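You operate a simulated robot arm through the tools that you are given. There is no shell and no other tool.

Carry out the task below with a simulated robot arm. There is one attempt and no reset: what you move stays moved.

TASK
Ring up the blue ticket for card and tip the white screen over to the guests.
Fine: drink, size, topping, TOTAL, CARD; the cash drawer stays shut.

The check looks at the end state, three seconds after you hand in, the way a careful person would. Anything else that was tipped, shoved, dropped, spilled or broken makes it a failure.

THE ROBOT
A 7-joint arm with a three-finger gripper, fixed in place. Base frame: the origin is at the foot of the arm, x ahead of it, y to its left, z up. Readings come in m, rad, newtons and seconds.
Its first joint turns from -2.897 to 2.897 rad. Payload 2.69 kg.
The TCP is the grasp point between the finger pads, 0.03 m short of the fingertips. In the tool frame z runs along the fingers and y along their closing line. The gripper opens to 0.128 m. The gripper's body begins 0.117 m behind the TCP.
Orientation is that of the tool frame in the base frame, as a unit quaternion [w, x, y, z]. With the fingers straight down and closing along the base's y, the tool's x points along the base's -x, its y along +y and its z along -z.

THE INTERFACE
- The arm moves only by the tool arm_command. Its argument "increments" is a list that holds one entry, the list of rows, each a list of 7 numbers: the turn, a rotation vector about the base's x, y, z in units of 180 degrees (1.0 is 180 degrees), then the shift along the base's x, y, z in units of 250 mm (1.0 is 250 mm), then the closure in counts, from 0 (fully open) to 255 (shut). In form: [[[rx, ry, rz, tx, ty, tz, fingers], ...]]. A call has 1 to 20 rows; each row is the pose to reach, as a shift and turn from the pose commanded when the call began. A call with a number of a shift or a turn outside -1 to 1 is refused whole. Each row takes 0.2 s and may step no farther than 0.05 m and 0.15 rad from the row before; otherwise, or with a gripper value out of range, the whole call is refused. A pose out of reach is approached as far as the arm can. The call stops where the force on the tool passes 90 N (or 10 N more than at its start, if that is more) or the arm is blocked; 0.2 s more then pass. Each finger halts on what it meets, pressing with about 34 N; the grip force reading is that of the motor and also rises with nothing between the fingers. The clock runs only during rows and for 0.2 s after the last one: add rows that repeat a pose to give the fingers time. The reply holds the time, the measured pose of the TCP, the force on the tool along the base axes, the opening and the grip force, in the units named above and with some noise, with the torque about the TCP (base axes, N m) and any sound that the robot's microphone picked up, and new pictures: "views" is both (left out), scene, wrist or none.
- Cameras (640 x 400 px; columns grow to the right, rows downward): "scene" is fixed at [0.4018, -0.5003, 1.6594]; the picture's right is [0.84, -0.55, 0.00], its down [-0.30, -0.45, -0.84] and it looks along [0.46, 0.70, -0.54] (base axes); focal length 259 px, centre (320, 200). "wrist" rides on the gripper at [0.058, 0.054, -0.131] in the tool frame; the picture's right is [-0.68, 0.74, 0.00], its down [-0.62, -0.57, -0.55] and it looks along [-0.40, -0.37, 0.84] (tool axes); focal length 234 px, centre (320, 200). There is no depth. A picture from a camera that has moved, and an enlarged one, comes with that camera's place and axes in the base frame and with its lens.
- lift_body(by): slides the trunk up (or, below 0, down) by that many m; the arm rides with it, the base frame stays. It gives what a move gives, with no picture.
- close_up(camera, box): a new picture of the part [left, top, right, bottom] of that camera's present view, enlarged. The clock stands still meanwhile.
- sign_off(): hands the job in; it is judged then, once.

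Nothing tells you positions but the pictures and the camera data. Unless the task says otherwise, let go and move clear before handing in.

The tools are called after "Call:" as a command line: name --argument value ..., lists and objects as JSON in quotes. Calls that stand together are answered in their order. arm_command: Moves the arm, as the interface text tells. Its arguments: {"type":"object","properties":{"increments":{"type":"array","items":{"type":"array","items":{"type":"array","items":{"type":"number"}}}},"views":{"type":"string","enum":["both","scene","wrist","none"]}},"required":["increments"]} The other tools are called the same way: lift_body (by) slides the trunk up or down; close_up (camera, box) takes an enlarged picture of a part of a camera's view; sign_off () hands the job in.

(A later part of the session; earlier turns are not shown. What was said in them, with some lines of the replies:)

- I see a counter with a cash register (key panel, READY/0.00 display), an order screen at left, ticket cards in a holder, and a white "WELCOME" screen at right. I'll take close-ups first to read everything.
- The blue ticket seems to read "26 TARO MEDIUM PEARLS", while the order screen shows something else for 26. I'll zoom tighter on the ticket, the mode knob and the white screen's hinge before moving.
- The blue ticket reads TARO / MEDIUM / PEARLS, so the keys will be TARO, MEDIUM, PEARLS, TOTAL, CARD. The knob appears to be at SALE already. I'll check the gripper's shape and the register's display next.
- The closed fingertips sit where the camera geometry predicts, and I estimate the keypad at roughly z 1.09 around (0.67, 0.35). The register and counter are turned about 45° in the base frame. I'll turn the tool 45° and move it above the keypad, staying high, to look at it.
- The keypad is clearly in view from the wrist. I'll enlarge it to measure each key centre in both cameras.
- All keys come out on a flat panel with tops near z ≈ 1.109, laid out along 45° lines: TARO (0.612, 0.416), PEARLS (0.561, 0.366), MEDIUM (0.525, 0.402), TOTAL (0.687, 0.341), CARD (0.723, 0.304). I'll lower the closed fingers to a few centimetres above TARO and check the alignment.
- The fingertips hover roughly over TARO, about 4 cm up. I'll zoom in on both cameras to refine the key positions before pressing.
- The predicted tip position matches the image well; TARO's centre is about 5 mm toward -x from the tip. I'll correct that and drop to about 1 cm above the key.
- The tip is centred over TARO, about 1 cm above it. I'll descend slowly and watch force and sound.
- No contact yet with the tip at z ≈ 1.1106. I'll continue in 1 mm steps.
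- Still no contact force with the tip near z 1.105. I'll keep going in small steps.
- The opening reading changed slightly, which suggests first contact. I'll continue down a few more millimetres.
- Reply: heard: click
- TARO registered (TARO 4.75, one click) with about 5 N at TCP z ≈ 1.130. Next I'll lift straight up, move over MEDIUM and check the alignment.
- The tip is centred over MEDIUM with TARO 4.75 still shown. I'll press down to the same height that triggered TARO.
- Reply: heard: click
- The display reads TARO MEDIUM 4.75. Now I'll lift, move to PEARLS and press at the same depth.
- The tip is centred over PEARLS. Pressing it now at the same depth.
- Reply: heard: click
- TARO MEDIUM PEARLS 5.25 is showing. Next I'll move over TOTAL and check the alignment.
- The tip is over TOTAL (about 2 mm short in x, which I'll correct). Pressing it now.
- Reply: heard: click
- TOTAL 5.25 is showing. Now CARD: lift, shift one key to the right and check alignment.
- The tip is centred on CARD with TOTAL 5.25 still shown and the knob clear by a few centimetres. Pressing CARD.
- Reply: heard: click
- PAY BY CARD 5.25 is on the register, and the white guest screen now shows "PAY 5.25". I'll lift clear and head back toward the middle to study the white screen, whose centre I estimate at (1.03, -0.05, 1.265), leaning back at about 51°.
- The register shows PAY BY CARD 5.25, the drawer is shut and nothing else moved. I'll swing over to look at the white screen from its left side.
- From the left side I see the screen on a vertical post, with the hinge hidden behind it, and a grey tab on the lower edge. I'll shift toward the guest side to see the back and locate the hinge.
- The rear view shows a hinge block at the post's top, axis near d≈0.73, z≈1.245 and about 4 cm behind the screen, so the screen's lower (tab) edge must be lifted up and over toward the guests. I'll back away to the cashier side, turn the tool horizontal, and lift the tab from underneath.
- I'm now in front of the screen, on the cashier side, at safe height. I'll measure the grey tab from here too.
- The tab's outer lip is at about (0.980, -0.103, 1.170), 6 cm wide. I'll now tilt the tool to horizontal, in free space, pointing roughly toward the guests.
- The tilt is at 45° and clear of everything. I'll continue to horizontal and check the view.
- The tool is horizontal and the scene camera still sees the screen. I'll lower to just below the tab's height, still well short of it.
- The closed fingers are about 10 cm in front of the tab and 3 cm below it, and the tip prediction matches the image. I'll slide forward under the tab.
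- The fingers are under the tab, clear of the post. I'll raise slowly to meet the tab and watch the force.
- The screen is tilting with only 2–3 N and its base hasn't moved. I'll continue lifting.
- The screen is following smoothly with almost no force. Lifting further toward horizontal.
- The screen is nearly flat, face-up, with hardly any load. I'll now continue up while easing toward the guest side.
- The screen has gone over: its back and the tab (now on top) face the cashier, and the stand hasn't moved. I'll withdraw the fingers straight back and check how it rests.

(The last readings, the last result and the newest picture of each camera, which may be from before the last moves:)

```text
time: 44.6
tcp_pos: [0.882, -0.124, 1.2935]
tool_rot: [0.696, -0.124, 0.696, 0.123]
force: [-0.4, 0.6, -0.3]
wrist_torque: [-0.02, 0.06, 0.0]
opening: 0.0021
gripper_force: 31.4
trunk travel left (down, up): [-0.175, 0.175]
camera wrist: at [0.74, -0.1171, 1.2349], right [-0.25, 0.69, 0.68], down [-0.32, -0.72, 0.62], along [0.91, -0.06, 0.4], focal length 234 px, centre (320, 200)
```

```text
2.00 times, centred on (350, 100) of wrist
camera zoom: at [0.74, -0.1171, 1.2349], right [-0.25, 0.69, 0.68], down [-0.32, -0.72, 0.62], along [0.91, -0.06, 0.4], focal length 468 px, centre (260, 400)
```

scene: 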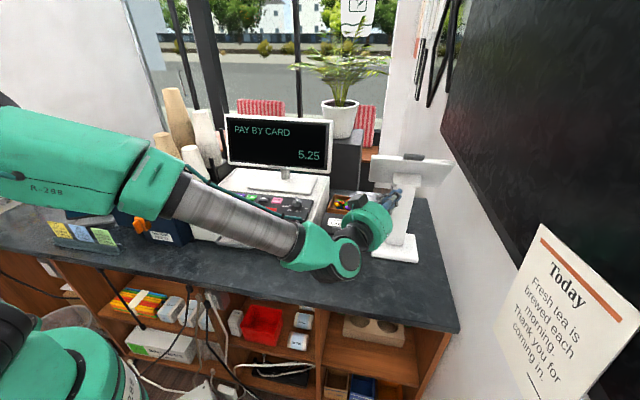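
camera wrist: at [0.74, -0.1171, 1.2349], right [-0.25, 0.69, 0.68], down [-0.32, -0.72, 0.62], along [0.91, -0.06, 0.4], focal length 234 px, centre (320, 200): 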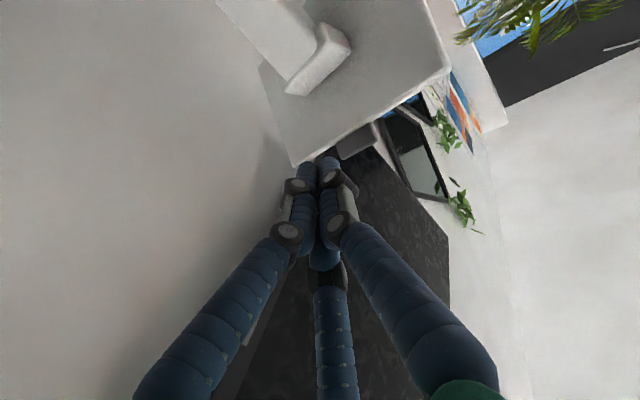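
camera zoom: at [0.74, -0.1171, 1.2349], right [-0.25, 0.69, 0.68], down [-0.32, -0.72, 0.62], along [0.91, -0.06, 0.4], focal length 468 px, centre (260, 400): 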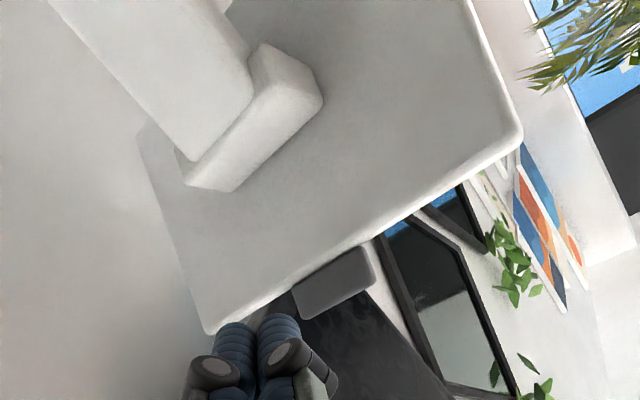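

The screen has tipped over to about 52° toward the guests, mirroring its start, and the stand's base is where it was. I'll retreat further, raise up and turn the tool back down.

Call:
arm_command --increments '[[[0, 0, 0, -0.08, -0.035, 0.08, 255], [0, 0, 0, -0.16, -0.07, 0.18, 255], [0, 0, 0, -0.24, -0.105, 0.3, 255], [0, 0, 0, -0.32, -0.14, 0.42, 255], [-0.01425, 0.03915, 0, -0.32, -0.14, 0.42, 255], [-0.0285, 0.0783, 0, -0.32, -0.14, 0.42, 255], [-0.04275, 0.11745, 0, -0.32, -0.14, 0.42, 255], [-0.057, 0.1566, 0, -0.32, -0.14, 0.42, 255], [-0.07125, 0.19575, 0, -0.32, -0.14, 0.42, 255], [-0.0855, 0.2349, 0, -0.32, -0.14, 0.42, 255], [-0.09975, 0.27405, 0, -0.32, -0.14, 0.42, 255], [-0.114, 0.3132, 0, -0.32, -0.14, 0.42, 255], [-0.12825, 0.35235, 0, -0.32, -0.14, 0.42, 255], [-0.1425, 0.3915, 0, -0.32, -0.14, 0.42, 255], [-0.15675, 0.43065, 0, -0.32, -0.14, 0.42, 255], [-0.171, 0.4698, 0, -0.32, -0.14, 0.42, 255], [-0.171, 0.4698, 0, -0.32, -0.14, 0.42, 255]]]' --views "both"

Call:
close_up --camera "scene" --box '[340, 130, 460, 270]'

```text
time: 48.2
tcp_pos: [0.8011, -0.1587, 1.3946]
tool_rot: [-0.001, -0.174, 0.985, 0.0]
force: [0.9, 1.4, 0.2]
wrist_torque: [-0.05, 0.01, 0.01]
opening: 0.002
gripper_force: 31.9
trunk travel left (down, up): [-0.175, 0.175]
camera wrist: at [0.7299, -0.1275, 1.5257], right [0.38, 0.92, 0.0], down [0.77, -0.32, 0.55], along [0.5, -0.21, -0.84], focal length 234 px, centre (320, 200)
```

scene: 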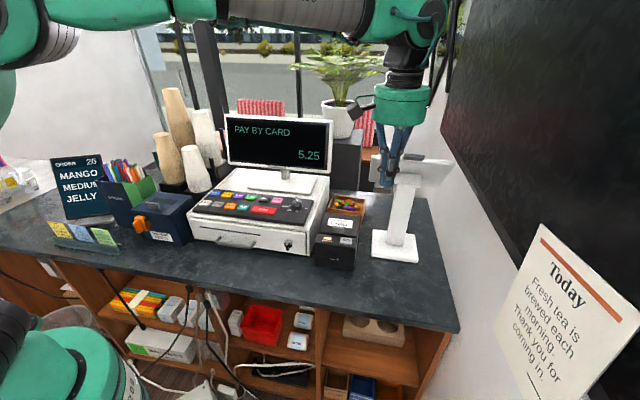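
wrist: 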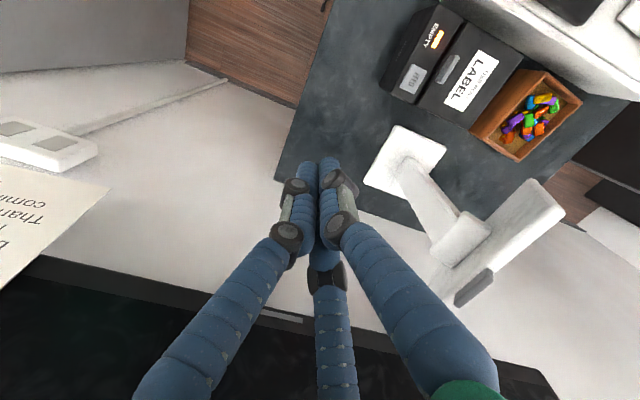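

```text
2.86 times, centred on (400, 200) of scene
camera zoom: at [0.4018, -0.5003, 1.6594], right [0.84, -0.55, 0.0], down [-0.3, -0.45, -0.84], along [0.46, 0.7, -0.54], focal length 741 px, centre (91, 200)
```

zoom: 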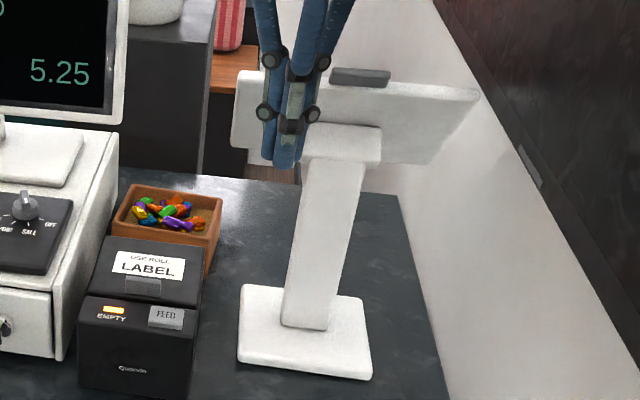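

The screen stays tipped toward the guests and everything on the counter is in place. I'll move the arm well clear and do a last check.

Call:
arm_command --increments '[[[0, 0, -0.022, -0.1, 0.13, 0.04, 255], [0, 0, -0.044, -0.2, 0.26, 0.08, 255], [0, 0, -0.066, -0.3, 0.39, 0.12, 255], [0, 0, -0.088, -0.4, 0.52, 0.16, 255], [0, 0, -0.111, -0.5, 0.64, 0.2, 255], [0, 0, -0.111, -0.5, 0.64, 0.2, 255]]]' --views "both"

Call:
close_up --camera "scene" --box '[180, 100, 460, 275]'

Call:
close_up --camera "scene" --box '[30, 140, 200, 260]'

```text
time: 49.6
tcp_pos: [0.6729, 0.0005, 1.4445]
tool_rot: [0.0, 0.001, 1.0, -0.001]
force: [-0.1, 1.0, 0.5]
wrist_torque: [-0.03, -0.03, 0.0]
opening: 0.0021
gripper_force: 31.6
trunk travel left (down, up): [-0.175, 0.175]
camera wrist: at [0.6152, 0.0551, 1.5759], right [0.68, 0.74, 0.0], down [0.62, -0.57, 0.55], along [0.4, -0.37, -0.84], focal length 234 px, centre (320, 200)
```

scene: 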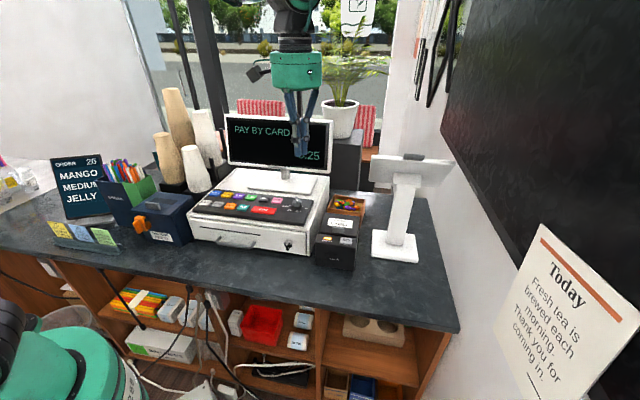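
wrist: 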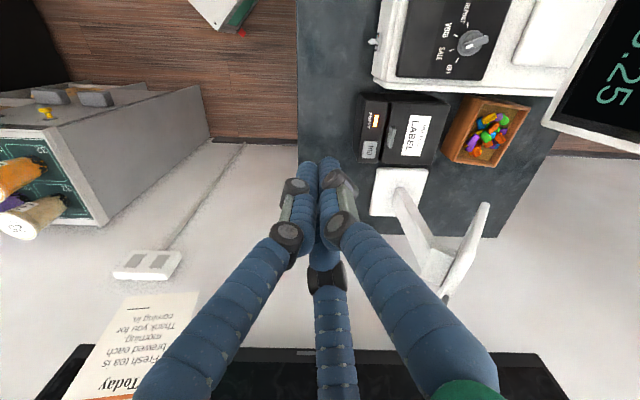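

```text
2.29 times, centred on (320, 188) of scene
camera zoom: at [0.4018, -0.5003, 1.6594], right [0.84, -0.55, 0.0], down [-0.3, -0.45, -0.84], along [0.46, 0.7, -0.54], focal length 593 px, centre (320, 229)
```

zoom: 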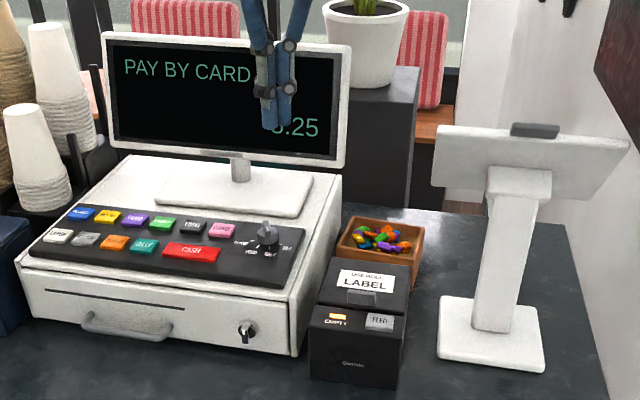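

```text
3.33 times, centred on (115, 200) of scene
camera zoom: at [0.4018, -0.5003, 1.6594], right [0.84, -0.55, 0.0], down [-0.3, -0.45, -0.84], along [0.46, 0.7, -0.54], focal length 864 px, centre (1003, 200)
```

zoom: 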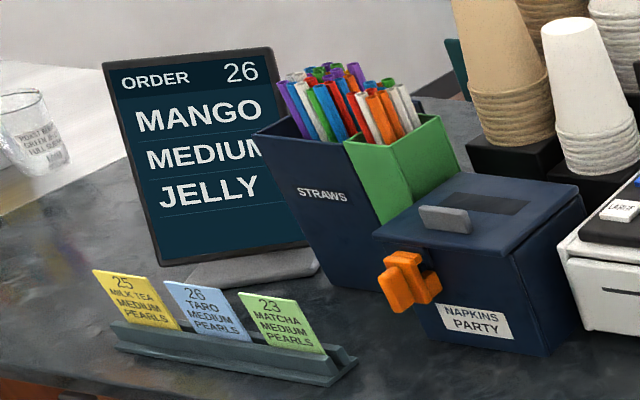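

The register shows PAY BY CARD 5.25, following TARO, MEDIUM, PEARLS, TOTAL, CARD from the blue ticket. The cash drawer is shut, the white screen is tipped over to the guests, nothing else has moved, and the arm is clear. I'm handing in now.

Call:
sign_off

```text
The job is handed in.
```

I rang up the blue ticket for card and tipped the white screen over to the guests, then handed the job in. I haven't seen the result of the check.

- **Register:** I pressed TARO, MEDIUM, PEARLS, TOTAL and CARD, with one click for each key. The register shows "PAY BY CARD 5.25", and the cash drawer stayed shut.
- **White screen:** It showed "PAY 5.25" before I tipped it. It now leans toward the guests at about the angle it had toward the cashier, and its stand hasn't moved.
- **Counter:** In the last pictures nothing else was moved or knocked over, and the arm was well clear.

The order screen also lists number 26, but as MANGO MEDIUM JELLY. The blue ticket, also number 26, says TARO MEDIUM PEARLS, and I followed the ticket as you asked.
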